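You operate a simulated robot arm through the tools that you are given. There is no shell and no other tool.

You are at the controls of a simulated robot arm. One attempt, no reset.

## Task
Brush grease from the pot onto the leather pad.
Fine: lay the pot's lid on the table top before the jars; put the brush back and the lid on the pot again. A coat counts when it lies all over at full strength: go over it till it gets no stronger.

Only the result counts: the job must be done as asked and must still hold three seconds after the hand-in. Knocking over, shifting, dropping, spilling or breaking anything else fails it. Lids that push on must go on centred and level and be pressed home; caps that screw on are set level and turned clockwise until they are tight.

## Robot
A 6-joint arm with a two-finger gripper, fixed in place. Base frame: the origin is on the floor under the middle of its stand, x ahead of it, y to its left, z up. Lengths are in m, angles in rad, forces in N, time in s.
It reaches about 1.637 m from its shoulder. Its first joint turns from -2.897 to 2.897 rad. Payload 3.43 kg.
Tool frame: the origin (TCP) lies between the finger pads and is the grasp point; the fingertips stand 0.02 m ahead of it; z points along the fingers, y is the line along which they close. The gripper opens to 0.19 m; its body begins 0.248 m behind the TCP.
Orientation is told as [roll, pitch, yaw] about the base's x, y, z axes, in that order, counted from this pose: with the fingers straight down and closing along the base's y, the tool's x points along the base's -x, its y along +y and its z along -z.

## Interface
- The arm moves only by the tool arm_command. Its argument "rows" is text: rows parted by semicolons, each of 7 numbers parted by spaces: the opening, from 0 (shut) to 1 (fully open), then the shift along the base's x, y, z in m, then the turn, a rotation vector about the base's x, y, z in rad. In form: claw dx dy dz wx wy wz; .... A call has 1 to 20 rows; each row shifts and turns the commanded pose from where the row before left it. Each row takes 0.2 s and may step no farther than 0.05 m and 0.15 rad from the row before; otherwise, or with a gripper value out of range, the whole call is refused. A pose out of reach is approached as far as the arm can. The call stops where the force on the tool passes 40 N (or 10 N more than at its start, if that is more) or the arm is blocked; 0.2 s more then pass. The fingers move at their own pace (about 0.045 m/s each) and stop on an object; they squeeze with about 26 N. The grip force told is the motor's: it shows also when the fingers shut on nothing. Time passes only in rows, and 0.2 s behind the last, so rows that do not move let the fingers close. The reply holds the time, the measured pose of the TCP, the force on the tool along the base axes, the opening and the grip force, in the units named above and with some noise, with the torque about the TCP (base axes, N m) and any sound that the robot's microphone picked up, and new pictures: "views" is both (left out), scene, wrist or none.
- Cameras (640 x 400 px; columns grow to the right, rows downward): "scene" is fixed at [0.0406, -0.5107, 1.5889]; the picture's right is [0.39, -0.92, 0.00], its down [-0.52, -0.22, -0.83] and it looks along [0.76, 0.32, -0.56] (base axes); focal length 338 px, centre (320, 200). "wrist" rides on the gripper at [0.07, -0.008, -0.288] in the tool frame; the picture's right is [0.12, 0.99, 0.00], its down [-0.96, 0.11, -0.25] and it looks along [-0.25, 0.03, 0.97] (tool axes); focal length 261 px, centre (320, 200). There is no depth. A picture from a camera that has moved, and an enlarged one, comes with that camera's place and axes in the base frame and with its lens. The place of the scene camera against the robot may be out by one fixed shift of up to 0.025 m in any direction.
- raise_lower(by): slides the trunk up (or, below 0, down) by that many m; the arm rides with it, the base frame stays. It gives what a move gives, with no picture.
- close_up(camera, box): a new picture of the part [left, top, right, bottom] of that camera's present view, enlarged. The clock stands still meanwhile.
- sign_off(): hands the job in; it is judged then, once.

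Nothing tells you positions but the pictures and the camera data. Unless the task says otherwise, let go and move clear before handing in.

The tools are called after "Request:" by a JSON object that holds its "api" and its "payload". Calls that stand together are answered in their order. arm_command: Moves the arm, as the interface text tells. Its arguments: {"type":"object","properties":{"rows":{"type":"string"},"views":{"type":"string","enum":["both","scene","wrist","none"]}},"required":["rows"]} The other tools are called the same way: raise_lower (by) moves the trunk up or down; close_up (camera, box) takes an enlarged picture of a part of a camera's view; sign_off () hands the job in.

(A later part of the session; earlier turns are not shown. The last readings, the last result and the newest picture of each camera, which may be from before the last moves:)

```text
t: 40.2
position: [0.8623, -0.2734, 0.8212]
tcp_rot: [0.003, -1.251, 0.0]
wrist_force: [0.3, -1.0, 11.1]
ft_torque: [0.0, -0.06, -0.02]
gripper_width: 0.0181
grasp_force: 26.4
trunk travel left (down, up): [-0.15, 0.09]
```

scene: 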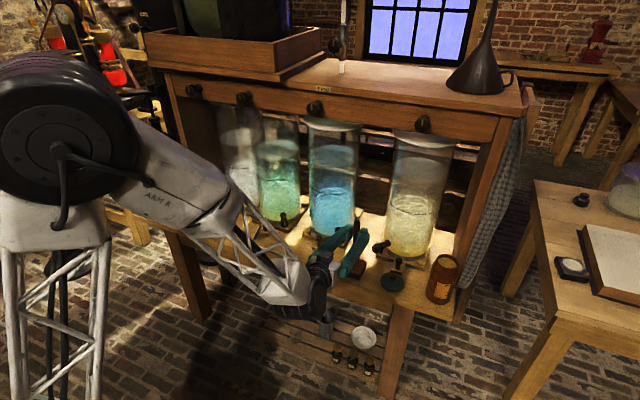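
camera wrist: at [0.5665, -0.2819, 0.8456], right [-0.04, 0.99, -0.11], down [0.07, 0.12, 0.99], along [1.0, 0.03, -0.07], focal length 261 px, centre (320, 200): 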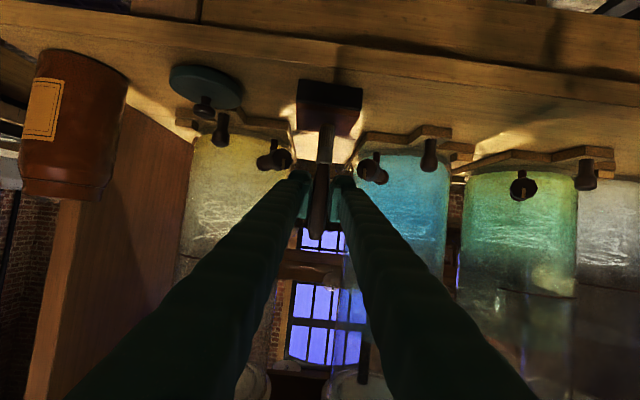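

Contact found (11 N). I ease slightly and begin the raster strokes from the near right-hand corner of the pad.

Request:
{"api": "arm_command", "payload": {"rows": "0.0 0 0 0.0005 0 0 0; 0.0 -0.0112 -0.0112 0 0 0 0; 0.0 -0.0112 -0.0112 0 0 0 0; 0.0 -0.0112 -0.0112 0 0 0 0; 0.0 0.0155 -0.0007 0 0 0 0; 0.0 0.0155 -0.0007 0 0 0 0; 0.0 0.0155 -0.0007 0 0 0 0; 0.0 0.0155 -0.0007 0 0 0 0; 0.0 0.0005 0.0103 0 0 0 0"}}

Request:
{"api": "close_up", "payload": {"camera": "wrist", "box": [250, 60, 390, 190]}}

Request:
{"api": "close_up", "payload": {"camera": "scene", "box": [310, 220, 406, 290]}}

```text
t: 42.2
position: [0.8918, -0.299, 0.8208]
tcp_rot: [0.001, -1.248, -0.005]
wrist_force: [0.7, 0.2, -0.4]
ft_torque: [0.0, 0.01, 0.03]
gripper_width: 0.0184
grasp_force: 25.9
trunk travel left (down, up): [-0.15, 0.09]
camera wrist: at [0.5962, -0.3081, 0.8434], right [-0.04, 0.99, -0.11], down [0.07, 0.11, 0.99], along [1.0, 0.03, -0.07], focal length 261 px, centre (320, 200)
```

scene: 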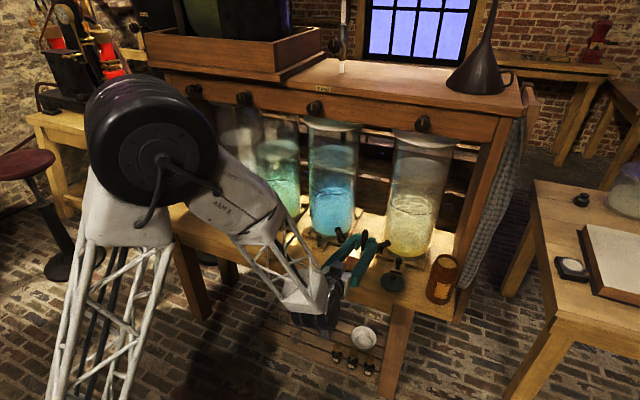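
wrist: 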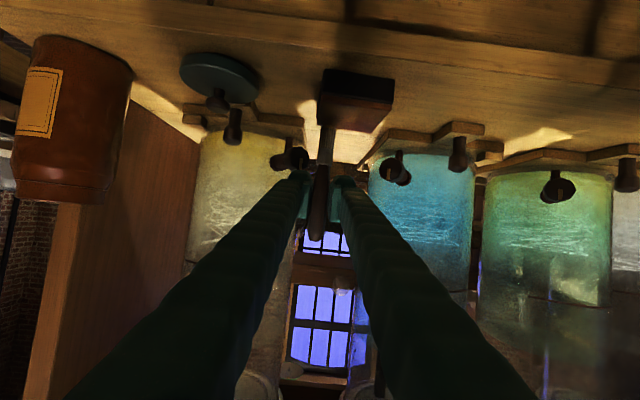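

```text
3.08 times, centred on (320, 125) of wrist
camera zoom: at [0.5962, -0.3081, 0.8434], right [-0.04, 0.99, -0.11], down [0.07, 0.11, 0.99], along [1.0, 0.03, -0.07], focal length 802 px, centre (320, 431)
```

zoom: 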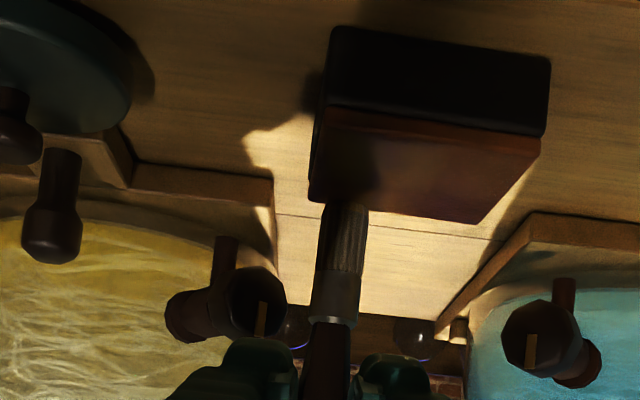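

```text
5.71 times, centred on (358, 255) of scene
camera zoom: at [0.0406, -0.5107, 1.5889], right [0.39, -0.92, 0.0], down [-0.52, -0.22, -0.83], along [0.76, 0.32, -0.56], focal length 1929 px, centre (103, -114)
```

zoom: 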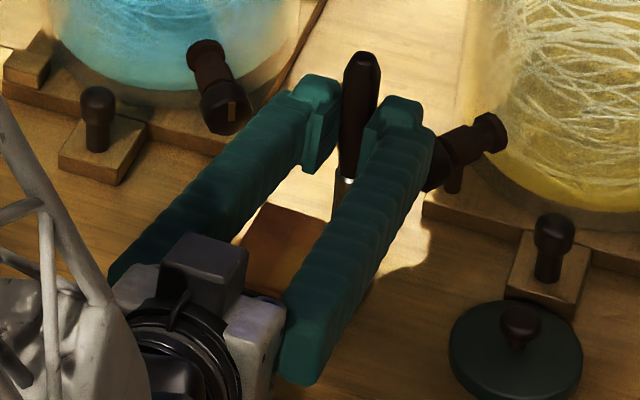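

Request:
{"api": "arm_command", "payload": {"rows": "0.0 0 0 -0.0005 0 0 0; 0.0 0 0 0 0 0 0", "views": "none"}}

Request:
{"api": "arm_command", "payload": {"rows": "0.0 0 0 -0.0005 0 0 0; 0.0 0 0 0 0 0 0", "views": "none"}}

```text
t: 42.8
position: [0.8914, -0.2986, 0.8207]
tcp_rot: [-0.002, -1.249, -0.002]
wrist_force: [0.2, -0.8, 1.9]
ft_torque: [0.0, -0.07, 0.02]
gripper_width: 0.0187
grasp_force: 26.0
trunk travel left (down, up): [-0.15, 0.09]
```

```text
t: 43.4
position: [0.8919, -0.2998, 0.8213]
tcp_rot: [0.0, -1.249, -0.001]
wrist_force: [0.7, 1.4, 7.2]
ft_torque: [0.11, -0.19, 0.0]
gripper_width: 0.0184
grasp_force: 26.1
trunk travel left (down, up): [-0.15, 0.09]
```

Request:
{"api": "arm_command", "payload": {"rows": "0.0 -0.0155 0.0007 0 0 0 0; 0.0 -0.0155 0.0007 0 0 0 0; 0.0 -0.0155 0.0007 0 0 0 0; 0.0 -0.0155 0.0007 0 0 0 0; 0.0 0 0 0 0 0 0"}}

Request:
{"api": "close_up", "payload": {"camera": "scene", "box": [310, 220, 406, 290]}}

Request:
{"api": "close_up", "payload": {"camera": "wrist", "box": [250, 60, 390, 190]}}

```text
t: 44.6
position: [0.8298, -0.2962, 0.8214]
tcp_rot: [0.003, -1.248, -0.001]
wrist_force: [-0.4, 0.4, 0.4]
ft_torque: [0.02, -0.02, -0.04]
gripper_width: 0.0184
grasp_force: 26.2
trunk travel left (down, up): [-0.15, 0.09]
camera wrist: at [0.5352, -0.3051, 0.8434], right [-0.04, 0.99, -0.11], down [0.07, 0.11, 0.99], along [1.0, 0.03, -0.07], focal length 261 px, centre (320, 200)
```

scene: 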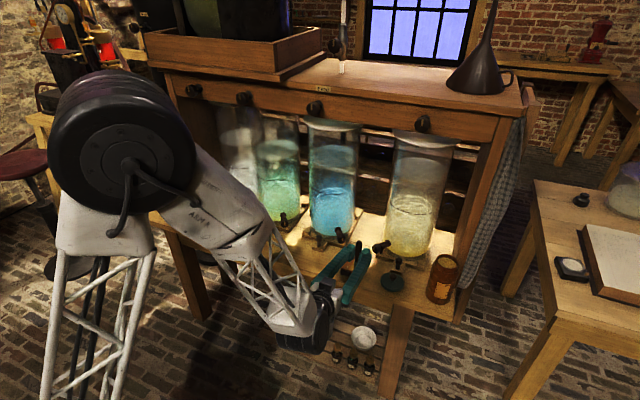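
wrist: 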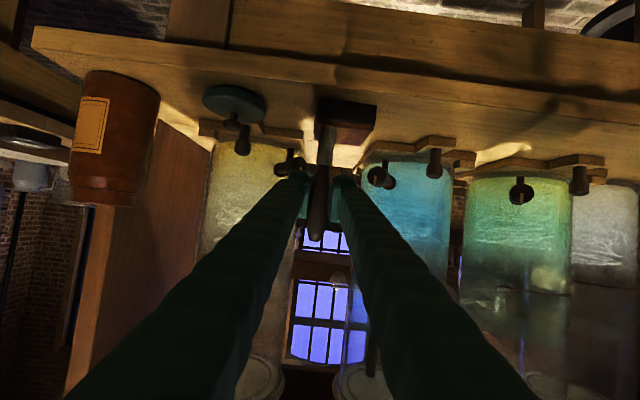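

```text
5.71 times, centred on (358, 255) of scene
camera zoom: at [0.0406, -0.5107, 1.5889], right [0.39, -0.92, 0.0], down [-0.52, -0.22, -0.83], along [0.76, 0.32, -0.56], focal length 1929 px, centre (103, -114)
```

zoom: 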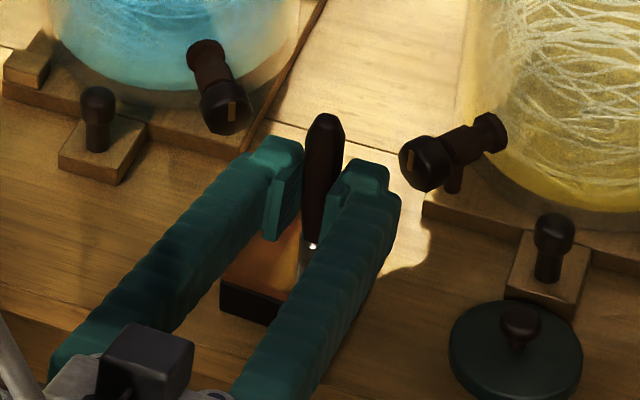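

```text
3.08 times, centred on (320, 125) of wrist
camera zoom: at [0.5352, -0.3051, 0.8434], right [-0.04, 0.99, -0.11], down [0.07, 0.11, 0.99], along [1.0, 0.03, -0.07], focal length 802 px, centre (320, 431)
```

zoom: 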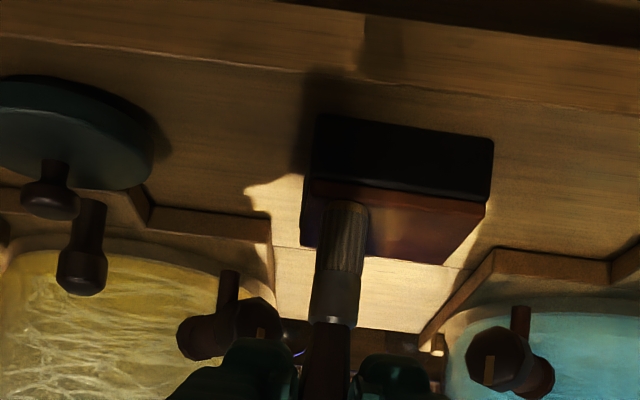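

Request:
{"api": "arm_command", "payload": {"rows": "0.0 0 0 0.02 0 0 0; 0.0 -0.03 0.02 0.03 0 0 0; 0.0 -0.03 0.03 0.02 0 0 0; 0.0 -0.03 0.03 0.0 0 0 0; 0.0 0 0 0 0 0 0"}}

Request:
{"api": "close_up", "payload": {"camera": "scene", "box": [325, 245, 381, 290]}}

Request:
{"api": "close_up", "payload": {"camera": "wrist", "box": [250, 60, 390, 190]}}

```text
t: 45.8
position: [0.766, -0.2356, 0.9139]
tcp_rot: [0.004, -1.243, -0.002]
wrist_force: [0.3, -0.3, -1.2]
ft_torque: [0.0, 0.01, 0.01]
gripper_width: 0.0182
grasp_force: 26.3
out of reach, approached as far as the arm can: row 3, 4
trunk travel left (down, up): [-0.15, 0.09]
camera wrist: at [0.4712, -0.2455, 0.9382], right [-0.04, 0.99, -0.11], down [0.08, 0.11, 0.99], along [1.0, 0.03, -0.08], focal length 261 px, centre (320, 200)
```

scene: 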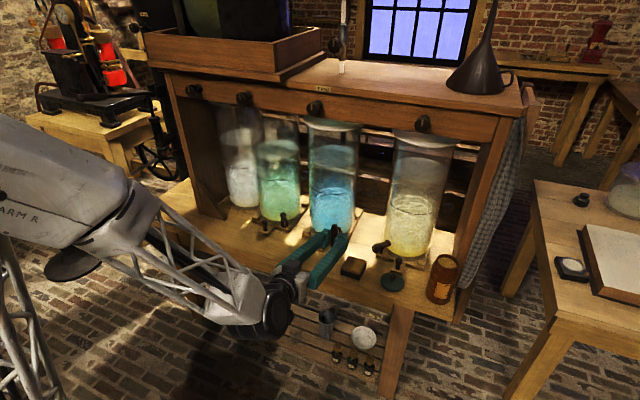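
wrist: 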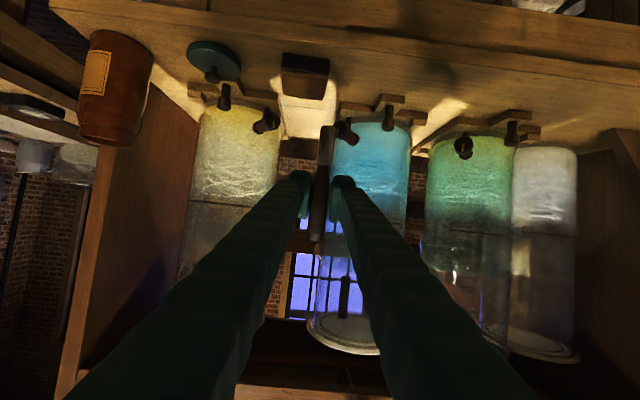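

```text
8.89 times, centred on (353, 268) of scene
camera zoom: at [0.0406, -0.5107, 1.5889], right [0.39, -0.92, 0.0], down [-0.52, -0.22, -0.83], along [0.76, 0.32, -0.56], focal length 3000 px, centre (27, -400)
```

zoom: 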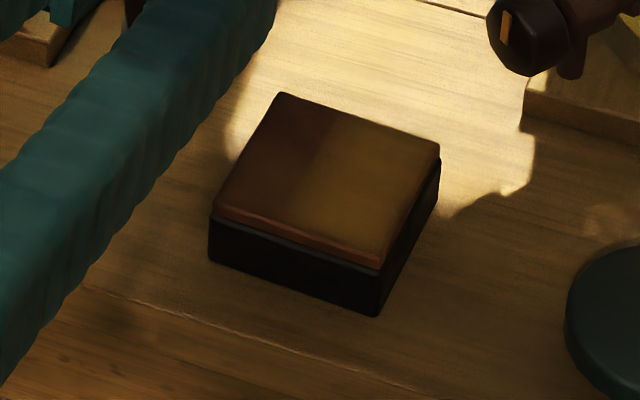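

```text
3.08 times, centred on (320, 125) of wrist
camera zoom: at [0.4712, -0.2455, 0.9382], right [-0.04, 0.99, -0.11], down [0.08, 0.11, 0.99], along [1.0, 0.03, -0.08], focal length 802 px, centre (320, 431)
```

zoom: 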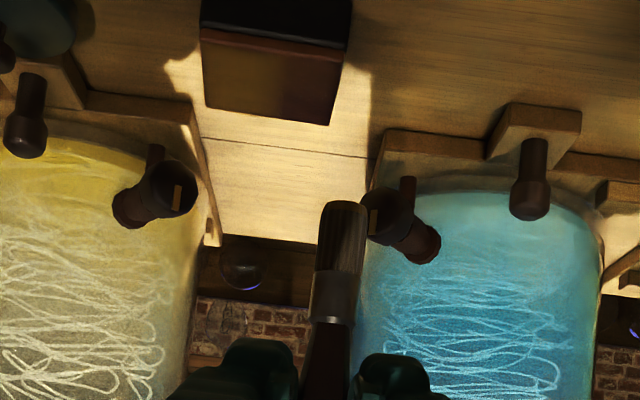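

The right part of the pad already shows an amber coat. I return to the pad to continue the strokes further left.

Request:
{"api": "arm_command", "payload": {"rows": "0.0 0.03 -0.03 0 0 0 0; 0.0 0.03 -0.03 -0.02 0 0 0; 0.0 0.03 -0.01 -0.03 0 0 0; 0.0 0 0 0 0 0 0; 0.0 0 0 0 0 0 0", "views": "none"}}

```text
t: 47.0
position: [0.8573, -0.3071, 0.8648]
tcp_rot: [0.002, -1.25, 0.0]
wrist_force: [0.7, 0.0, -0.8]
ft_torque: [0.0, 0.01, 0.02]
gripper_width: 0.0185
grasp_force: 26.0
trunk travel left (down, up): [-0.15, 0.09]
```

Request:
{"api": "arm_command", "payload": {"rows": "0.0 -0.0268 0.0206 -0.015 0 0 0; 0.0 0 0 -0.02 0 0 0; 0.0 0 0 -0.004 0 0 0; 0.0 0 0 -0.002 0 0 0; 0.0 0 0 0 0 0 0", "views": "wrist"}}

Request:
{"api": "close_up", "payload": {"camera": "wrist", "box": [250, 60, 390, 190]}}

```text
t: 48.2
position: [0.827, -0.2879, 0.8225]
tcp_rot: [0.001, -1.25, 0.0]
wrist_force: [-0.6, -0.4, -0.4]
ft_torque: [-0.01, 0.01, 0.01]
gripper_width: 0.0182
grasp_force: 26.3
trunk travel left (down, up): [-0.15, 0.09]
camera wrist: at [0.5321, -0.295, 0.8442], right [-0.04, 0.99, -0.11], down [0.07, 0.12, 0.99], along [1.0, 0.03, -0.07], focal length 261 px, centre (320, 200)
```

wrist: 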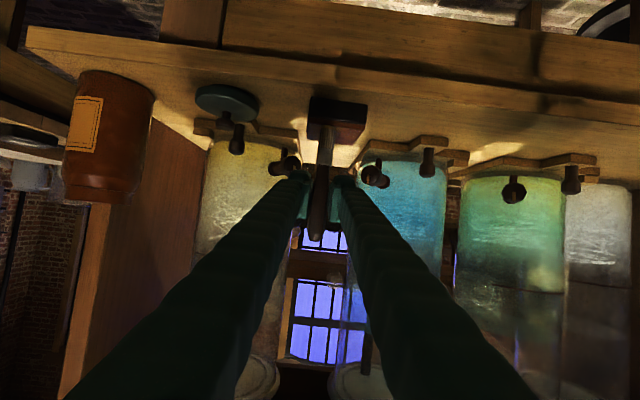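

```text
3.08 times, centred on (320, 125) of wrist
camera zoom: at [0.5321, -0.295, 0.8442], right [-0.04, 0.99, -0.11], down [0.07, 0.12, 0.99], along [1.0, 0.03, -0.07], focal length 802 px, centre (320, 431)
```

zoom: 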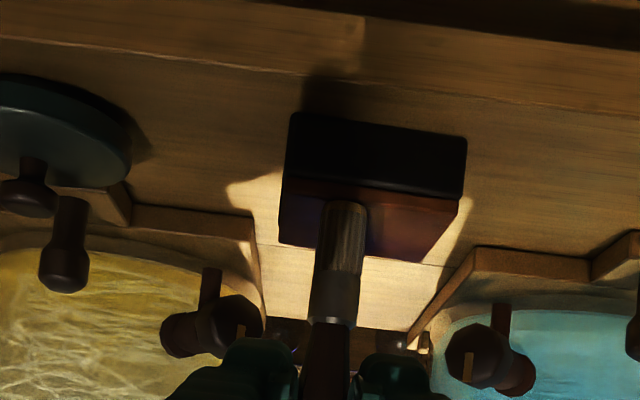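

Request:
{"api": "arm_command", "payload": {"rows": "0.0 0 0 -0.001 0 0 0; 0.0 0 0 -0.001 0 0 0; 0.0 0 0 0 0 0 0", "views": "none"}}

```text
t: 49.0
position: [0.8279, -0.2881, 0.8194]
tcp_rot: [0.002, -1.249, 0.0]
wrist_force: [-0.5, 0.4, 7.6]
ft_torque: [0.06, -0.09, 0.01]
gripper_width: 0.0184
grasp_force: 26.1
trunk travel left (down, up): [-0.15, 0.09]
```

Request:
{"api": "arm_command", "payload": {"rows": "0.0 0.0155 -0.0007 0.00015 0 0 0; 0.0 0.0155 -0.0007 0.00015 0 0 0; 0.0 0.0155 -0.0007 0.00015 0 0 0; 0.0 0.0155 -0.0007 0.00015 0 0 0; 0.0 0 0 0 0 0 0", "views": "none"}}

Request:
{"api": "arm_command", "payload": {"rows": "0.0 0.0005 0.0103 0 0 0 0; 0.0 -0.0155 0.0007 -0.00015 0 0 0; 0.0 -0.0155 0.0007 -0.00015 0 0 0; 0.0 -0.0155 0.0007 -0.00015 0 0 0; 0.0 -0.0155 0.0007 -0.00015 0 0 0; 0.0 0 0 0 0 0 0", "views": "none"}}

```text
t: 50.2
position: [0.8918, -0.2902, 0.8214]
tcp_rot: [0.001, -1.247, 0.001]
wrist_force: [0.4, -0.4, 5.4]
ft_torque: [0.05, 0.0, 0.02]
gripper_width: 0.0181
grasp_force: 26.0
trunk travel left (down, up): [-0.15, 0.09]
```

```text
t: 51.6
position: [0.8304, -0.2796, 0.8208]
tcp_rot: [0.0, -1.248, 0.0]
wrist_force: [-0.1, -0.4, 8.0]
ft_torque: [0.0, -0.07, -0.02]
gripper_width: 0.0183
grasp_force: 25.9
trunk travel left (down, up): [-0.15, 0.09]
```

Contact is held at 5–8 N. I continue with the left-hand strokes.

Request:
{"api": "arm_command", "payload": {"rows": "0.0 0.0005 0.0103 0 0 0 0; 0.0 0.0155 -0.0007 0.00015 0 0 0; 0.0 0.0155 -0.0007 0.00015 0 0 0; 0.0 0.0155 -0.0007 0.00015 0 0 0; 0.0 0.0155 -0.0007 0.00015 0 0 0; 0.0 0 0 0 0 0 0", "views": "none"}}

Request:
{"api": "arm_command", "payload": {"rows": "0.0 0.0005 0.0103 0 0 0 0; 0.0 -0.0155 0.0007 -0.00015 0 0 0; 0.0 -0.0155 0.0007 -0.00015 0 0 0; 0.0 -0.0155 0.0007 -0.00015 0 0 0; 0.0 -0.0155 0.0007 -0.00015 0 0 0; 0.0 0 0 0 0 0 0", "views": "none"}}

Request:
{"api": "arm_command", "payload": {"rows": "0.0 0.0005 0.0103 0 0 0 0; 0.0 0.0155 -0.0007 0.00015 0 0 0; 0.0 0.0155 -0.0007 0.00015 0 0 0; 0.0 0.0155 -0.0007 0.00015 0 0 0; 0.0 0.0155 -0.0007 0.00015 0 0 0; 0.0 0 0 0 0 0 0", "views": "both"}}

Request:
{"api": "close_up", "payload": {"camera": "wrist", "box": [250, 60, 390, 190]}}

```text
t: 53.0
position: [0.8913, -0.2692, 0.8184]
tcp_rot: [0.0, -1.251, -0.002]
wrist_force: [-1.7, -0.8, 17.2]
ft_torque: [0.03, -0.06, 0.01]
gripper_width: 0.0184
grasp_force: 26.3
trunk travel left (down, up): [-0.15, 0.09]
```

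```text
t: 54.4
position: [0.8288, -0.2549, 0.8187]
tcp_rot: [0.0, -1.247, 0.0]
wrist_force: [-0.6, 0.2, 0.0]
ft_torque: [-0.04, 0.03, 0.0]
gripper_width: 0.0183
grasp_force: 26.3
trunk travel left (down, up): [-0.15, 0.09]
```

```text
t: 55.8
position: [0.8931, -0.2494, 0.82]
tcp_rot: [0.001, -1.249, -0.002]
wrist_force: [-0.9, 0.3, -0.5]
ft_torque: [0.02, 0.0, 0.03]
gripper_width: 0.0187
grasp_force: 25.8
trunk travel left (down, up): [-0.15, 0.09]
camera wrist: at [0.5975, -0.2579, 0.8424], right [-0.04, 0.99, -0.11], down [0.07, 0.12, 0.99], along [1.0, 0.03, -0.07], focal length 261 px, centre (320, 200)
```

scene: 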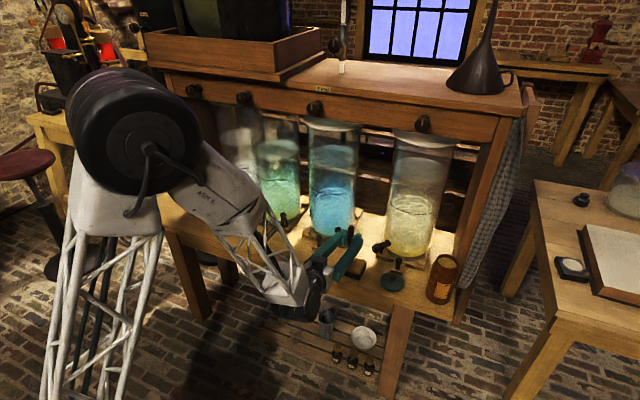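
wrist: 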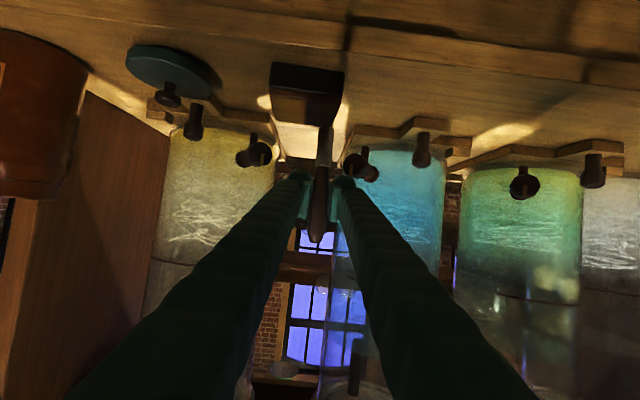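

```text
3.08 times, centred on (320, 125) of wrist
camera zoom: at [0.5975, -0.2579, 0.8424], right [-0.04, 0.99, -0.11], down [0.07, 0.12, 0.99], along [1.0, 0.03, -0.07], focal length 802 px, centre (320, 431)
```

zoom: 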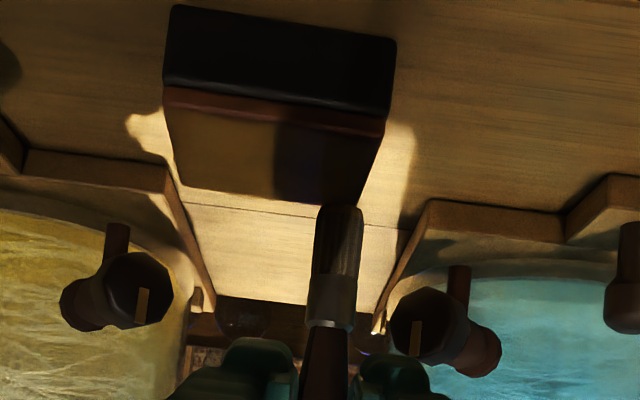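

The last strokes lost contact slightly. I find contact again here in half-millimetre steps and brush back over the left part.

Request:
{"api": "arm_command", "payload": {"rows": "0.0 -0.004 0 -0.0007 0 0 0; 0.0 0 0 0 0 0 0", "views": "none"}}

Request:
{"api": "arm_command", "payload": {"rows": "0.0 0 0 -0.0005 0 0 0; 0.0 0 0 0 0 0 0", "views": "none"}}

```text
t: 56.4
position: [0.8893, -0.25, 0.8202]
tcp_rot: [0.001, -1.25, -0.001]
wrist_force: [0.1, 0.3, -0.1]
ft_torque: [0.0, 0.03, 0.0]
gripper_width: 0.0183
grasp_force: 26.4
trunk travel left (down, up): [-0.15, 0.09]
```

```text
t: 57.0
position: [0.8882, -0.2496, 0.8184]
tcp_rot: [0.001, -1.252, -0.002]
wrist_force: [0.0, -0.2, -0.4]
ft_torque: [0.0, 0.01, -0.05]
gripper_width: 0.0186
grasp_force: 26.2
trunk travel left (down, up): [-0.15, 0.09]
```

Request:
{"api": "arm_command", "payload": {"rows": "0.0 0 0 -0.0007 0 0 0; 0.0 0 0 0 0 0 0", "views": "none"}}

Request:
{"api": "arm_command", "payload": {"rows": "0.0 0 0 -0.0007 0 0 0; 0.0 0 0 0 0 0 0", "views": "wrist"}}

Request:
{"api": "close_up", "payload": {"camera": "wrist", "box": [270, 90, 370, 190]}}

```text
t: 57.6
position: [0.8892, -0.2503, 0.8185]
tcp_rot: [0.0, -1.25, -0.002]
wrist_force: [-0.6, 0.4, 6.7]
ft_torque: [-0.01, -0.05, -0.02]
gripper_width: 0.0184
grasp_force: 25.8
trunk travel left (down, up): [-0.15, 0.09]
```

```text
t: 58.2
position: [0.889, -0.25, 0.8191]
tcp_rot: [-0.001, -1.252, 0.0]
wrist_force: [0.2, -1.2, 14.3]
ft_torque: [-0.08, -0.18, -0.05]
gripper_width: 0.0185
grasp_force: 26.0
trunk travel left (down, up): [-0.15, 0.09]
camera wrist: at [0.5933, -0.2582, 0.8399], right [-0.04, 0.99, -0.11], down [0.07, 0.12, 0.99], along [1.0, 0.03, -0.07], focal length 261 px, centre (320, 200)
```

wrist: 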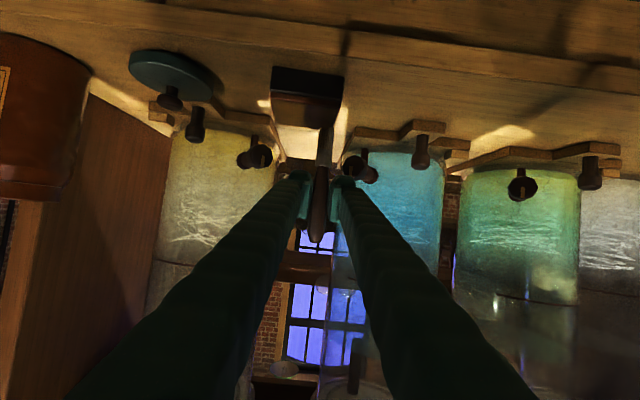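

```text
4.00 times, centred on (320, 140) of wrist
camera zoom: at [0.5933, -0.2582, 0.8399], right [-0.04, 0.99, -0.11], down [0.07, 0.12, 0.99], along [1.0, 0.03, -0.07], focal length 1043 px, centre (320, 440)
```

zoom: 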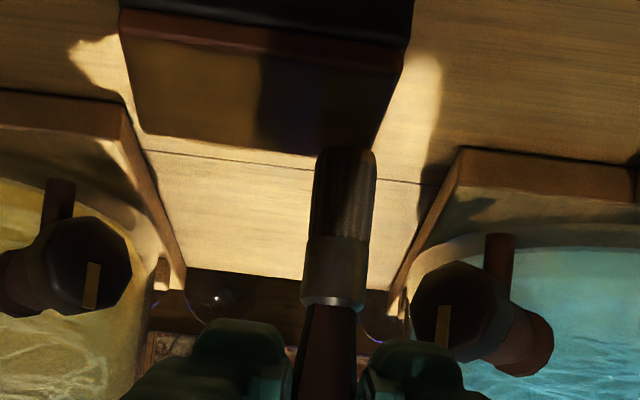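

Request:
{"api": "arm_command", "payload": {"rows": "0.0 0 0 -0.0003 0 0 0; 0.0 -0.0145 0.0007 -0.0001 0 0 0; 0.0 -0.0145 0.0007 -0.0001 0 0 0; 0.0 -0.0145 0.0007 -0.0001 0 0 0; 0.0 -0.0145 0.0007 -0.0001 0 0 0; 0.0 0 0 0 0 0 0", "views": "none"}}

```text
t: 59.6
position: [0.8312, -0.2472, 0.8175]
tcp_rot: [0.002, -1.251, -0.002]
wrist_force: [1.0, -0.1, 11.5]
ft_torque: [-0.06, -0.23, 0.0]
gripper_width: 0.0184
grasp_force: 25.9
trunk travel left (down, up): [-0.15, 0.09]
```

Request:
{"api": "arm_command", "payload": {"rows": "0.0 -0.0005 -0.0103 0 0 0 0; 0.0 0.0155 -0.0007 0.0001 0 0 0; 0.0 0.0155 -0.0007 0.0001 0 0 0; 0.0 0.0155 -0.0007 0.0001 0 0 0; 0.0 0.0155 -0.0007 0.0001 0 0 0; 0.0 0 0 0 0 0 0", "views": "none"}}

Request:
{"api": "arm_command", "payload": {"rows": "0.0 -0.0005 -0.0103 0 0 0 0; 0.0 -0.0155 0.0007 -0.0001 0 0 0; 0.0 -0.0155 0.0007 -0.0001 0 0 0; 0.0 -0.0155 0.0007 -0.0001 0 0 0; 0.0 -0.0155 0.0007 -0.0001 0 0 0; 0.0 0 0 0 0 0 0", "views": "none"}}

```text
t: 61.0
position: [0.8921, -0.2594, 0.8185]
tcp_rot: [0.002, -1.249, -0.001]
wrist_force: [-0.5, 0.2, -0.4]
ft_torque: [0.01, 0.0, -0.01]
gripper_width: 0.0183
grasp_force: 25.4
trunk travel left (down, up): [-0.15, 0.09]
```

```text
t: 62.4
position: [0.8282, -0.2674, 0.8176]
tcp_rot: [0.0, -1.25, 0.002]
wrist_force: [-1.6, 0.2, 9.6]
ft_torque: [0.0, -0.08, 0.04]
gripper_width: 0.0182
grasp_force: 25.9
trunk travel left (down, up): [-0.15, 0.09]
```

I lift aside to inspect the coat.

Request:
{"api": "arm_command", "payload": {"rows": "0.0 0 0 0.03 0 0 0; 0.0 0.015 0.045 0 0 0 0; 0.0 0.01 0.045 0 0 0 0; 0.0 0 0.03 0 0 0 0; 0.0 0 0 0 0 0 0"}}

Request:
{"api": "close_up", "payload": {"camera": "scene", "box": [325, 245, 381, 290]}}

Request:
{"api": "close_up", "payload": {"camera": "wrist", "box": [180, 40, 400, 200]}}

```text
t: 63.6
position: [0.8598, -0.1476, 0.8481]
tcp_rot: [0.001, -1.246, 0.0]
wrist_force: [0.6, 0.2, -0.4]
ft_torque: [0.0, 0.0, 0.02]
gripper_width: 0.0184
grasp_force: 25.9
out of reach, approached as far as the arm can: row 4
trunk travel left (down, up): [-0.15, 0.09]
camera wrist: at [0.5648, -0.1568, 0.8705], right [-0.04, 0.99, -0.11], down [0.07, 0.11, 0.99], along [1.0, 0.03, -0.08], focal length 261 px, centre (320, 200)
```

scene: 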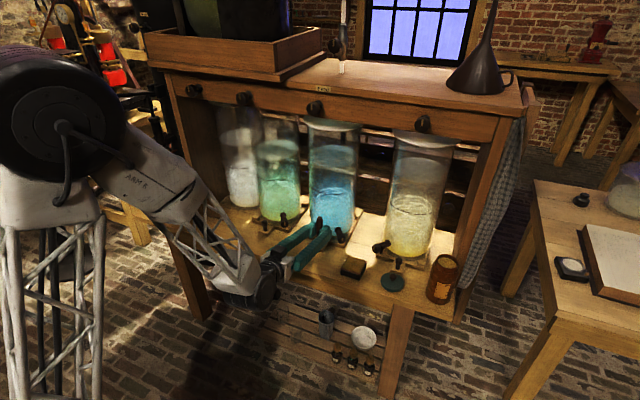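
wrist: 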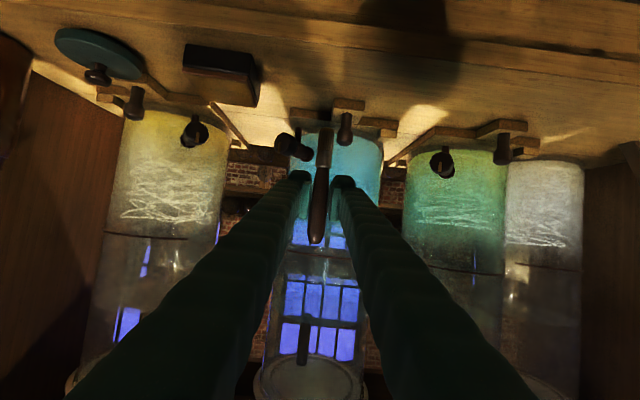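

```text
8.89 times, centred on (353, 268) of scene
camera zoom: at [0.0406, -0.5107, 1.5889], right [0.39, -0.92, 0.0], down [-0.52, -0.22, -0.83], along [0.76, 0.32, -0.56], focal length 3000 px, centre (27, -400)
```

zoom: 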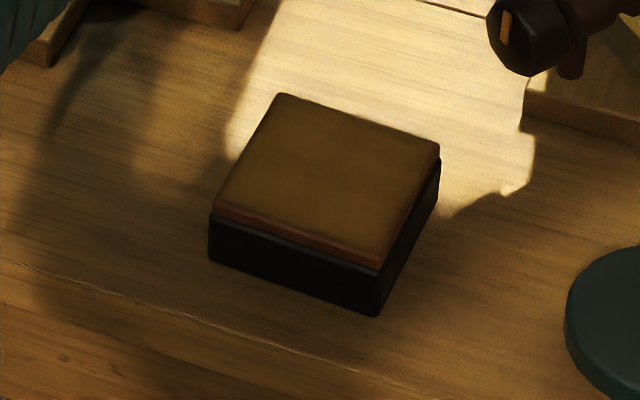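

```text
2.50 times, centred on (290, 120) of wrist
camera zoom: at [0.5648, -0.1568, 0.8705], right [-0.04, 0.99, -0.11], down [0.07, 0.11, 0.99], along [1.0, 0.03, -0.08], focal length 652 px, centre (395, 400)
```

zoom: 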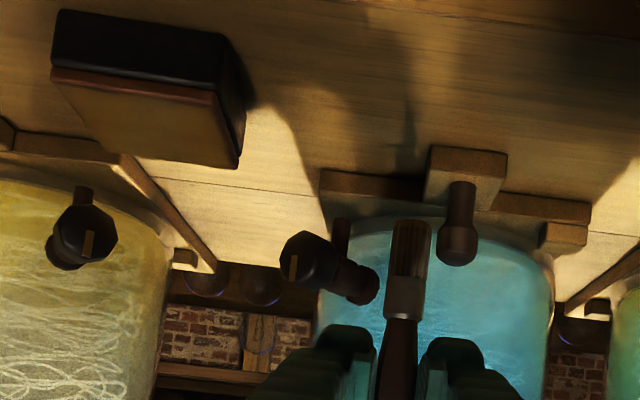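

Request:
{"api": "close_up", "payload": {"camera": "scene", "box": [335, 250, 371, 275]}}

Request:
{"api": "close_up", "payload": {"camera": "wrist", "box": [300, 110, 350, 150]}}

Request:
{"api": "close_up", "payload": {"camera": "wrist", "box": [180, 40, 276, 110]}}

```text
16.00 times, centred on (353, 262) of scene
camera zoom: at [0.0406, -0.5107, 1.5889], right [0.39, -0.92, 0.0], down [-0.52, -0.22, -0.83], along [0.76, 0.32, -0.56], focal length 5400 px, centre (-208, -800)
```

zoom: 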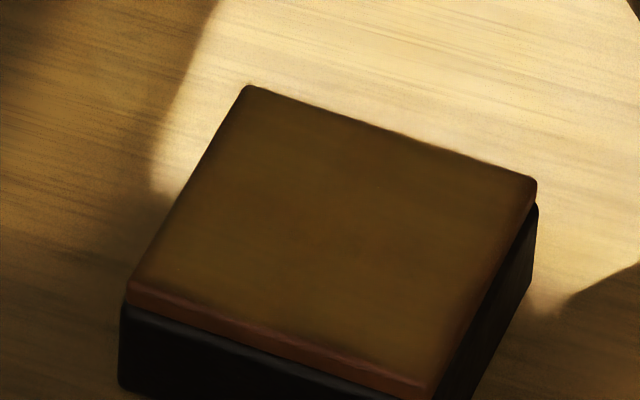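

```text
10.00 times, centred on (325, 130) of wrist
camera zoom: at [0.5648, -0.1568, 0.8705], right [-0.04, 0.99, -0.11], down [0.07, 0.11, 0.99], along [1.0, 0.03, -0.08], focal length 2606 px, centre (270, 900)
```

zoom: 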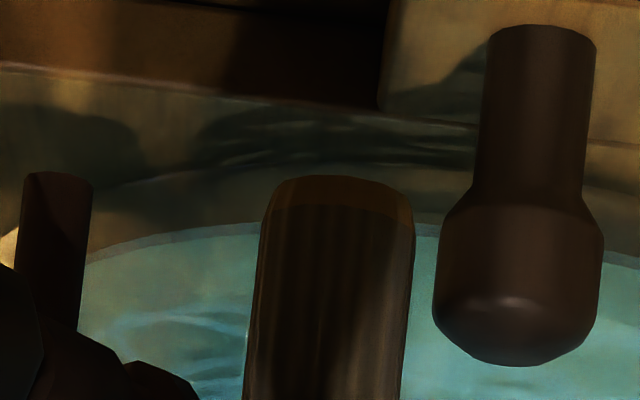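

```text
5.71 times, centred on (228, 75) of wrist
camera zoom: at [0.5648, -0.1568, 0.8705], right [-0.04, 0.99, -0.11], down [0.07, 0.11, 0.99], along [1.0, 0.03, -0.08], focal length 1489 px, centre (846, 914)
```

zoom: 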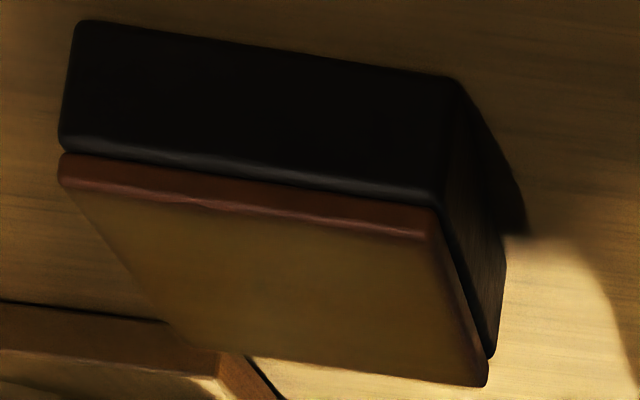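

The whole top now shows an even amber tone, slightly thinner in the centre and along the right edge. I go back for a second dip before further coats.

Request:
{"api": "arm_command", "payload": {"rows": "0.0 0.001 -0.03 0.035 0 0 0; 0.0 0.001 -0.03 0.035 0 0 0; 0.0 0.001 -0.03 0.035 0 0 0; 0.0 0 -0.03 0.032 0 0 0; 0.0 0 -0.048 0 0 0 0; 0.0 0 -0.048 0 0 0 0; 0.0 0 -0.048 0 0 0 0; 0.0 0 -0.048 0 0 0 0; 0.0 0 -0.048 0 0 0 0; 0.0 0 -0.048 0 0 0 0; 0.0 0 -0.006 0 0 0 0; 0.0 0 0 0 0 0 0", "views": "wrist"}}

Request:
{"api": "close_up", "payload": {"camera": "wrist", "box": [250, 60, 390, 190]}}

```text
t: 66.2
position: [0.8664, -0.5645, 0.9825]
tcp_rot: [0.002, -1.249, -0.001]
wrist_force: [-0.3, 0.1, -0.5]
ft_torque: [0.02, 0.0, 0.0]
gripper_width: 0.0182
grasp_force: 26.2
trunk travel left (down, up): [-0.15, 0.09]
camera wrist: at [0.5717, -0.5732, 1.0048], right [-0.04, 0.99, -0.11], down [0.07, 0.12, 0.99], along [1.0, 0.03, -0.07], focal length 261 px, centre (320, 200)
```

wrist: 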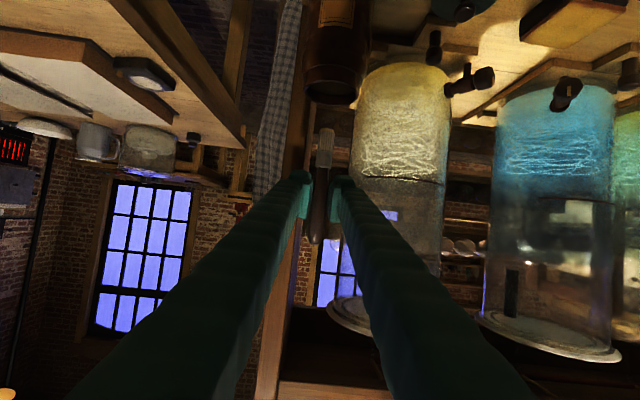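

```text
3.08 times, centred on (320, 125) of wrist
camera zoom: at [0.5717, -0.5732, 1.0048], right [-0.04, 0.99, -0.11], down [0.07, 0.12, 0.99], along [1.0, 0.03, -0.07], focal length 802 px, centre (320, 431)
```

zoom: 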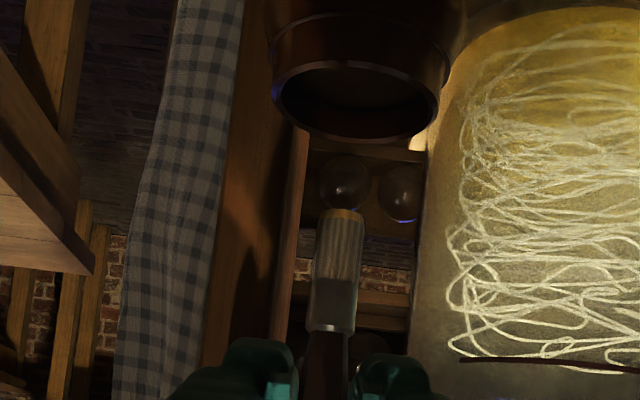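

Request:
{"api": "arm_command", "payload": {"rows": "0.0 -0.003 0.001 -0.015 0 0 0; 0.0 0 0 -0.015 0 0 0; 0.0 0 0 -0.015 0 0 0; 0.0 0 0 -0.006 0 0 0; 0.0 0 0 0 0 0 0", "views": "none"}}

Request:
{"api": "arm_command", "payload": {"rows": "0.0 0 0 -0.0015 0 0 0; 0.0 0 0 -0.0015 0 0 0; 0.0 0 0 0 0 0 0", "views": "none"}}

```text
t: 67.4
position: [0.8632, -0.5618, 0.9344]
tcp_rot: [0.001, -1.249, -0.002]
wrist_force: [0.6, -0.2, -1.2]
ft_torque: [-0.01, -0.02, -0.01]
gripper_width: 0.0185
grasp_force: 25.7
trunk travel left (down, up): [-0.15, 0.09]
```

```text
t: 68.2
position: [0.8624, -0.5616, 0.9326]
tcp_rot: [0.002, -1.249, -0.003]
wrist_force: [-0.1, 0.1, -0.4]
ft_torque: [-0.02, 0.01, 0.0]
gripper_width: 0.0183
grasp_force: 26.5
trunk travel left (down, up): [-0.15, 0.09]
```

Request:
{"api": "arm_command", "payload": {"rows": "0.0 0 0 -0.0015 0 0 0; 0.0 0 0 -0.0015 0 0 0; 0.0 0 0 -0.001 0 0 0; 0.0 0 0 0 0 0 0", "views": "none"}}

Request:
{"api": "arm_command", "payload": {"rows": "0.0 0 0 -0.001 0 0 0; 0.0 0 0 -0.001 0 0 0; 0.0 0 0 0 0 0 0", "views": "none"}}

```text
t: 69.2
position: [0.8617, -0.5629, 0.928]
tcp_rot: [0.001, -1.249, -0.002]
wrist_force: [0.6, -0.4, -0.3]
ft_torque: [0.0, -0.02, 0.01]
gripper_width: 0.0186
grasp_force: 25.6
trunk travel left (down, up): [-0.15, 0.09]
```

```text
t: 70.0
position: [0.8622, -0.5628, 0.9271]
tcp_rot: [0.004, -1.251, 0.0]
wrist_force: [0.4, -1.2, 0.3]
ft_torque: [0.02, 0.03, 0.02]
gripper_width: 0.0185
grasp_force: 25.8
trunk travel left (down, up): [-0.15, 0.09]
```

Request:
{"api": "arm_command", "payload": {"rows": "0.0 0 0 -0.001 0 0 0; 0.0 0 0 -0.001 0 0 0; 0.0 0 0 0 0 0 0", "views": "none"}}

Request:
{"api": "arm_command", "payload": {"rows": "0.0 0 0 -0.001 0 0 0; 0.0 0 0 0 0 0 0", "views": "wrist"}}

Request:
{"api": "close_up", "payload": {"camera": "wrist", "box": [270, 80, 370, 180]}}

```text
t: 70.8
position: [0.8616, -0.5646, 0.925]
tcp_rot: [0.002, -1.25, -0.001]
wrist_force: [0.5, 0.2, 0.5]
ft_torque: [0.03, -0.05, -0.01]
gripper_width: 0.0184
grasp_force: 26.2
trunk travel left (down, up): [-0.15, 0.09]
```

```text
t: 71.4
position: [0.8617, -0.562, 0.9236]
tcp_rot: [0.0, -1.25, 0.001]
wrist_force: [0.4, -1.1, 5.4]
ft_torque: [-0.02, -0.12, 0.0]
gripper_width: 0.0183
grasp_force: 26.3
trunk travel left (down, up): [-0.15, 0.09]
camera wrist: at [0.5665, -0.5709, 0.946], right [-0.04, 0.99, -0.11], down [0.07, 0.12, 0.99], along [1.0, 0.03, -0.07], focal length 261 px, centre (320, 200)
```

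wrist: 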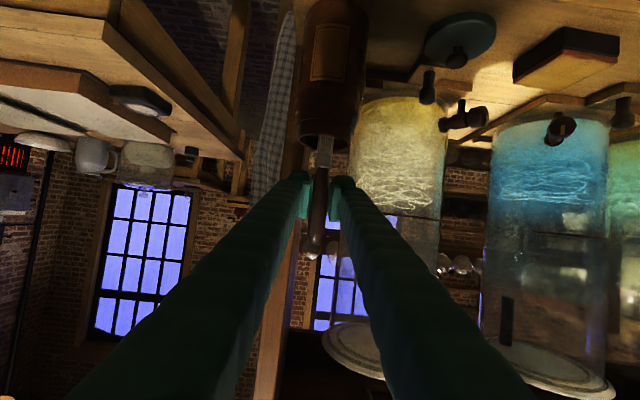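

```text
4.00 times, centred on (320, 130) of wrist
camera zoom: at [0.5665, -0.5709, 0.946], right [-0.04, 0.99, -0.11], down [0.07, 0.12, 0.99], along [1.0, 0.03, -0.07], focal length 1043 px, centre (320, 480)
```

zoom: 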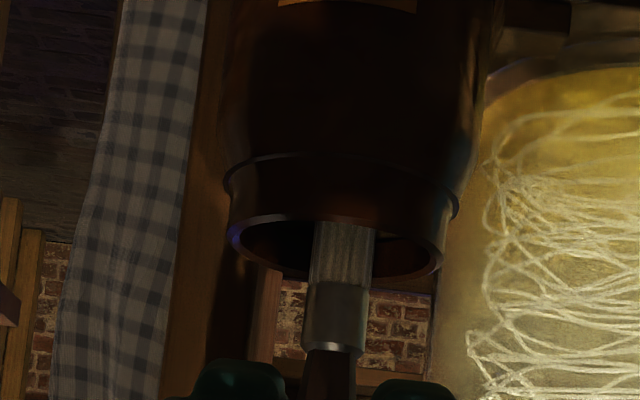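

Contact with the grease at 5 N. A brief dwell with a small swirl, then lift and return to the pad.

Request:
{"api": "arm_command", "payload": {"rows": "0.0 0.004 0 -0.0003 0 0 0; 0.0 -0.004 0.004 0 0 0 0; 0.0 -0.004 -0.004 0 0 0 0; 0.0 0.004 -0.004 0 0 0 0; 0.0 0 0.004 0 0 0 0; 0.0 0 0 0.02 0 0 0; 0.0 0 0 0.025 0 0 0; 0.0 0 0 0.018 0 0 0; 0.0 0 0 0 0 0 0", "views": "wrist"}}

Request:
{"api": "close_up", "payload": {"camera": "wrist", "box": [270, 80, 370, 180]}}

```text
t: 73.4
position: [0.8608, -0.5611, 0.9877]
tcp_rot: [0.001, -1.249, -0.002]
wrist_force: [0.4, -0.3, -0.8]
ft_torque: [-0.01, -0.01, 0.02]
gripper_width: 0.0185
grasp_force: 26.1
trunk travel left (down, up): [-0.15, 0.09]
camera wrist: at [0.5653, -0.5703, 1.0093], right [-0.04, 0.99, -0.11], down [0.07, 0.11, 0.99], along [1.0, 0.03, -0.07], focal length 261 px, centre (320, 200)
```

wrist: 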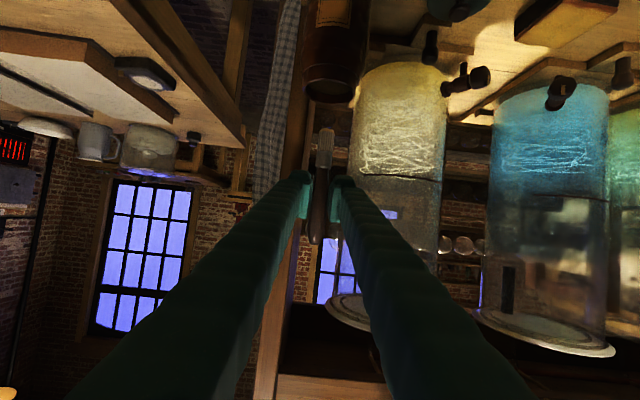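

```text
4.00 times, centred on (320, 130) of wrist
camera zoom: at [0.5653, -0.5703, 1.0093], right [-0.04, 0.99, -0.11], down [0.07, 0.11, 0.99], along [1.0, 0.03, -0.07], focal length 1043 px, centre (320, 480)
```

zoom: 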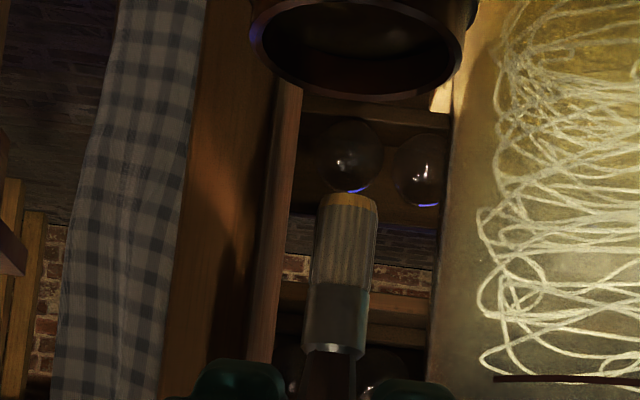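

Freshly loaded. Back to the pad, starting at the right near corner.

Request:
{"api": "arm_command", "payload": {"rows": "0.0 0 0.048 0 0 0 0; 0.0 0 0.048 0 0 0 0; 0.0 0 0.048 0 0 0 0; 0.0 0 0.039 -0.03 0 0 0; 0.0 0 0.039 -0.03 0 0 0; 0.0 -0.005 0.03 -0.035 0 0 0; 0.0 -0.015 0 -0.035 0 0 0; 0.0 -0.015 0 -0.025 0 0 0; 0.0 0 0 -0.01 0 0 0; 0.0 0 0 0 0 0 0", "views": "wrist"}}

Request:
{"api": "close_up", "payload": {"camera": "wrist", "box": [250, 60, 390, 190]}}

```text
t: 75.6
position: [0.8271, -0.3105, 0.8203]
tcp_rot: [0.001, -1.25, -0.002]
wrist_force: [-0.4, 0.1, -0.6]
ft_torque: [-0.01, 0.01, 0.0]
gripper_width: 0.0182
grasp_force: 25.8
trunk travel left (down, up): [-0.15, 0.09]
camera wrist: at [0.5317, -0.3195, 0.8429], right [-0.04, 0.99, -0.11], down [0.07, 0.12, 0.99], along [1.0, 0.03, -0.07], focal length 261 px, centre (320, 200)
```

wrist: 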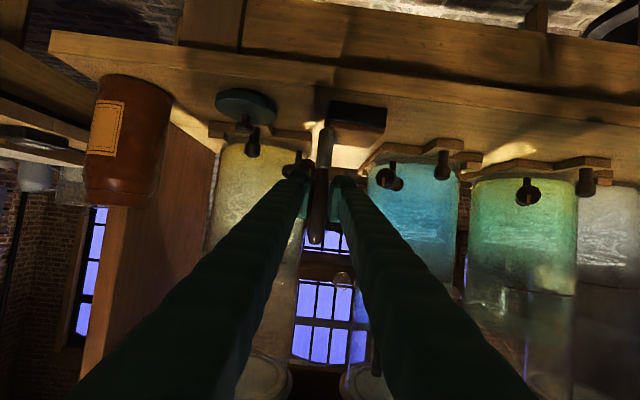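

```text
3.08 times, centred on (320, 125) of wrist
camera zoom: at [0.5317, -0.3195, 0.8429], right [-0.04, 0.99, -0.11], down [0.07, 0.12, 0.99], along [1.0, 0.03, -0.07], focal length 802 px, centre (320, 431)
```

zoom: 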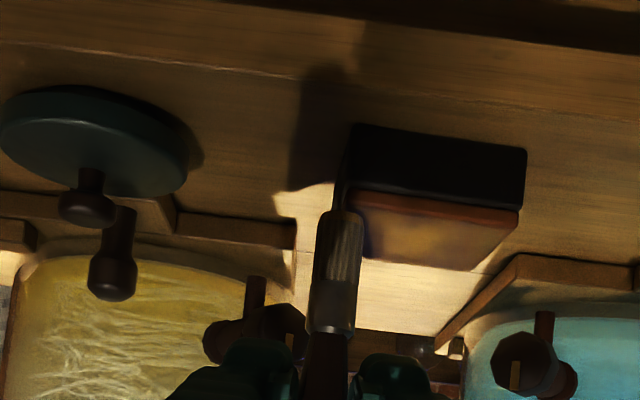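

Request:
{"api": "arm_command", "payload": {"rows": "0.0 -0.004 0.005 0 0 0 0; 0.0 0 0 -0.001 0 0 0; 0.0 0 0 -0.001 0 0 0; 0.0 0 0 0 0 0 0", "views": "none"}}

Request:
{"api": "arm_command", "payload": {"rows": "0.0 0 0 -0.001 0 0 0; 0.0 0 0 0 0 0 0", "views": "none"}}

```text
t: 76.6
position: [0.8217, -0.3059, 0.8181]
tcp_rot: [0.002, -1.25, -0.001]
wrist_force: [-0.3, 0.5, -0.8]
ft_torque: [0.0, 0.0, 0.01]
gripper_width: 0.0184
grasp_force: 26.1
trunk travel left (down, up): [-0.15, 0.09]
```

```text
t: 77.2
position: [0.8228, -0.306, 0.8174]
tcp_rot: [0.0, -1.249, -0.003]
wrist_force: [-0.1, 0.3, -1.1]
ft_torque: [-0.04, 0.01, -0.04]
gripper_width: 0.0186
grasp_force: 26.0
trunk travel left (down, up): [-0.15, 0.09]
```

Request:
{"api": "arm_command", "payload": {"rows": "0.0 0 0 -0.001 0 0 0; 0.0 0 0 0 0 0 0", "views": "none"}}

Request:
{"api": "arm_command", "payload": {"rows": "0.0 0 0 -0.001 0 0 0; 0.0 0 0 0 0 0 0", "views": "none"}}

```text
t: 77.8
position: [0.8225, -0.3045, 0.816]
tcp_rot: [0.002, -1.249, -0.003]
wrist_force: [-0.8, 0.2, 0.8]
ft_torque: [-0.03, -0.05, 0.0]
gripper_width: 0.0183
grasp_force: 26.4
trunk travel left (down, up): [-0.15, 0.09]
```

```text
t: 78.4
position: [0.8225, -0.3057, 0.8165]
tcp_rot: [0.0, -1.25, 0.0]
wrist_force: [-0.5, 0.6, 4.3]
ft_torque: [0.05, -0.07, 0.0]
gripper_width: 0.0184
grasp_force: 25.6
trunk travel left (down, up): [-0.15, 0.09]
```

Request:
{"api": "arm_command", "payload": {"rows": "0.0 0 0 -0.0003 0 0 0; 0.0 0.0138 -0.0006 0 0 0 0; 0.0 0.0138 -0.0006 0 0 0 0; 0.0 0.0138 -0.0006 0 0 0 0; 0.0 0.0138 -0.0006 0 0 0 0; 0.0 0.0138 -0.0006 0 0 0 0; 0.0 0 0 0 0 0 0", "views": "none"}}

```text
t: 80.0
position: [0.8906, -0.309, 0.8158]
tcp_rot: [-0.002, -1.253, 0.001]
wrist_force: [-1.3, -0.2, 18.2]
ft_torque: [0.02, -0.1, 0.01]
gripper_width: 0.0184
grasp_force: 25.6
trunk travel left (down, up): [-0.15, 0.09]
```

Request:
{"api": "arm_command", "payload": {"rows": "0.0 0.0007 0.0103 0.0008 0 0 0; 0.0 -0.0138 0.0006 -0.0001 0 0 0; 0.0 -0.0138 0.0006 -0.0001 0 0 0; 0.0 -0.0138 0.0006 -0.0001 0 0 0; 0.0 -0.0138 0.0006 -0.0001 0 0 0; 0.0 -0.0138 0.0006 -0.0001 0 0 0; 0.0 0 0 0 0 0 0", "views": "none"}}

```text
t: 81.6
position: [0.8232, -0.2957, 0.8155]
tcp_rot: [0.002, -1.249, -0.002]
wrist_force: [-1.1, 0.5, 4.0]
ft_torque: [0.0, 0.04, -0.01]
gripper_width: 0.0186
grasp_force: 25.9
trunk travel left (down, up): [-0.15, 0.09]
```

Request:
{"api": "arm_command", "payload": {"rows": "0.0 0.0007 0.0103 -0.0002 0 0 0; 0.0 0.0138 -0.0006 0.0001 0 0 0; 0.0 0.0138 -0.0006 0.0001 0 0 0; 0.0 0.0138 -0.0006 0.0001 0 0 0; 0.0 0.0138 -0.0006 0.0001 0 0 0; 0.0 0.0138 -0.0006 0.0001 0 0 0; 0.0 0 0 0 0 0 0", "views": "none"}}

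Request:
{"api": "arm_command", "payload": {"rows": "0.0 0.0007 0.0103 0 0 0 0; 0.0 -0.0138 0.0006 -0.0001 0 0 0; 0.0 -0.0138 0.0006 -0.0001 0 0 0; 0.0 -0.0138 0.0006 -0.0001 0 0 0; 0.0 -0.0138 0.0006 -0.0001 0 0 0; 0.0 -0.0138 0.0006 -0.0001 0 0 0; 0.0 0 0 0 0 0 0", "views": "none"}}

```text
t: 83.2
position: [0.8927, -0.2868, 0.8151]
tcp_rot: [0.002, -1.248, -0.003]
wrist_force: [0.4, 0.3, -1.5]
ft_torque: [-0.01, 0.0, 0.0]
gripper_width: 0.0185
grasp_force: 25.7
trunk travel left (down, up): [-0.15, 0.09]
```

```text
t: 84.8
position: [0.8234, -0.2732, 0.8152]
tcp_rot: [0.0, -1.249, -0.003]
wrist_force: [-0.3, 0.0, 0.1]
ft_torque: [-0.05, 0.0, -0.02]
gripper_width: 0.0184
grasp_force: 25.7
trunk travel left (down, up): [-0.15, 0.09]
```

Request:
{"api": "arm_command", "payload": {"rows": "0.0 0 0 -0.0008 0 0 0; 0.0 0 0 0 0 0 0", "views": "none"}}

Request:
{"api": "arm_command", "payload": {"rows": "0.0 0 0 -0.0005 0 0 0; 0.0 0 0 0 0 0 0", "views": "none"}}

```text
t: 85.4
position: [0.8254, -0.2725, 0.8154]
tcp_rot: [0.001, -1.25, -0.003]
wrist_force: [-1.0, -0.8, 4.0]
ft_torque: [0.01, -0.03, 0.01]
gripper_width: 0.0185
grasp_force: 25.9
trunk travel left (down, up): [-0.15, 0.09]
```

```text
t: 86.0
position: [0.8245, -0.272, 0.8146]
tcp_rot: [0.001, -1.249, 0.001]
wrist_force: [-1.2, 0.7, 7.2]
ft_torque: [0.0, -0.08, 0.0]
gripper_width: 0.0186
grasp_force: 26.2
trunk travel left (down, up): [-0.15, 0.09]
```

Request:
{"api": "arm_command", "payload": {"rows": "0.0 0.0138 -0.0006 0 0 0 0; 0.0 0.0138 -0.0006 0 0 0 0; 0.0 0.0069 -0.0003 0 0 0 0; 0.0 0 0 0 0 0 0", "views": "none"}}

Request:
{"api": "arm_command", "payload": {"rows": "0.0 0.0069 -0.0003 0 0 0 0; 0.0 0.0138 -0.0006 0 0 0 0; 0.0 0.0138 -0.0006 0 0 0 0; 0.0 0 0 0 0 0 0", "views": "none"}}

```text
t: 87.0
position: [0.8595, -0.2751, 0.8158]
tcp_rot: [0.002, -1.25, -0.001]
wrist_force: [0.0, -0.5, 0.5]
ft_torque: [0.02, 0.01, -0.01]
gripper_width: 0.0183
grasp_force: 26.1
trunk travel left (down, up): [-0.15, 0.09]
```

```text
t: 88.0
position: [0.8948, -0.2773, 0.8159]
tcp_rot: [0.002, -1.247, -0.003]
wrist_force: [-0.5, -0.1, -0.2]
ft_torque: [0.04, 0.01, 0.02]
gripper_width: 0.0182
grasp_force: 25.9
trunk travel left (down, up): [-0.15, 0.09]
```

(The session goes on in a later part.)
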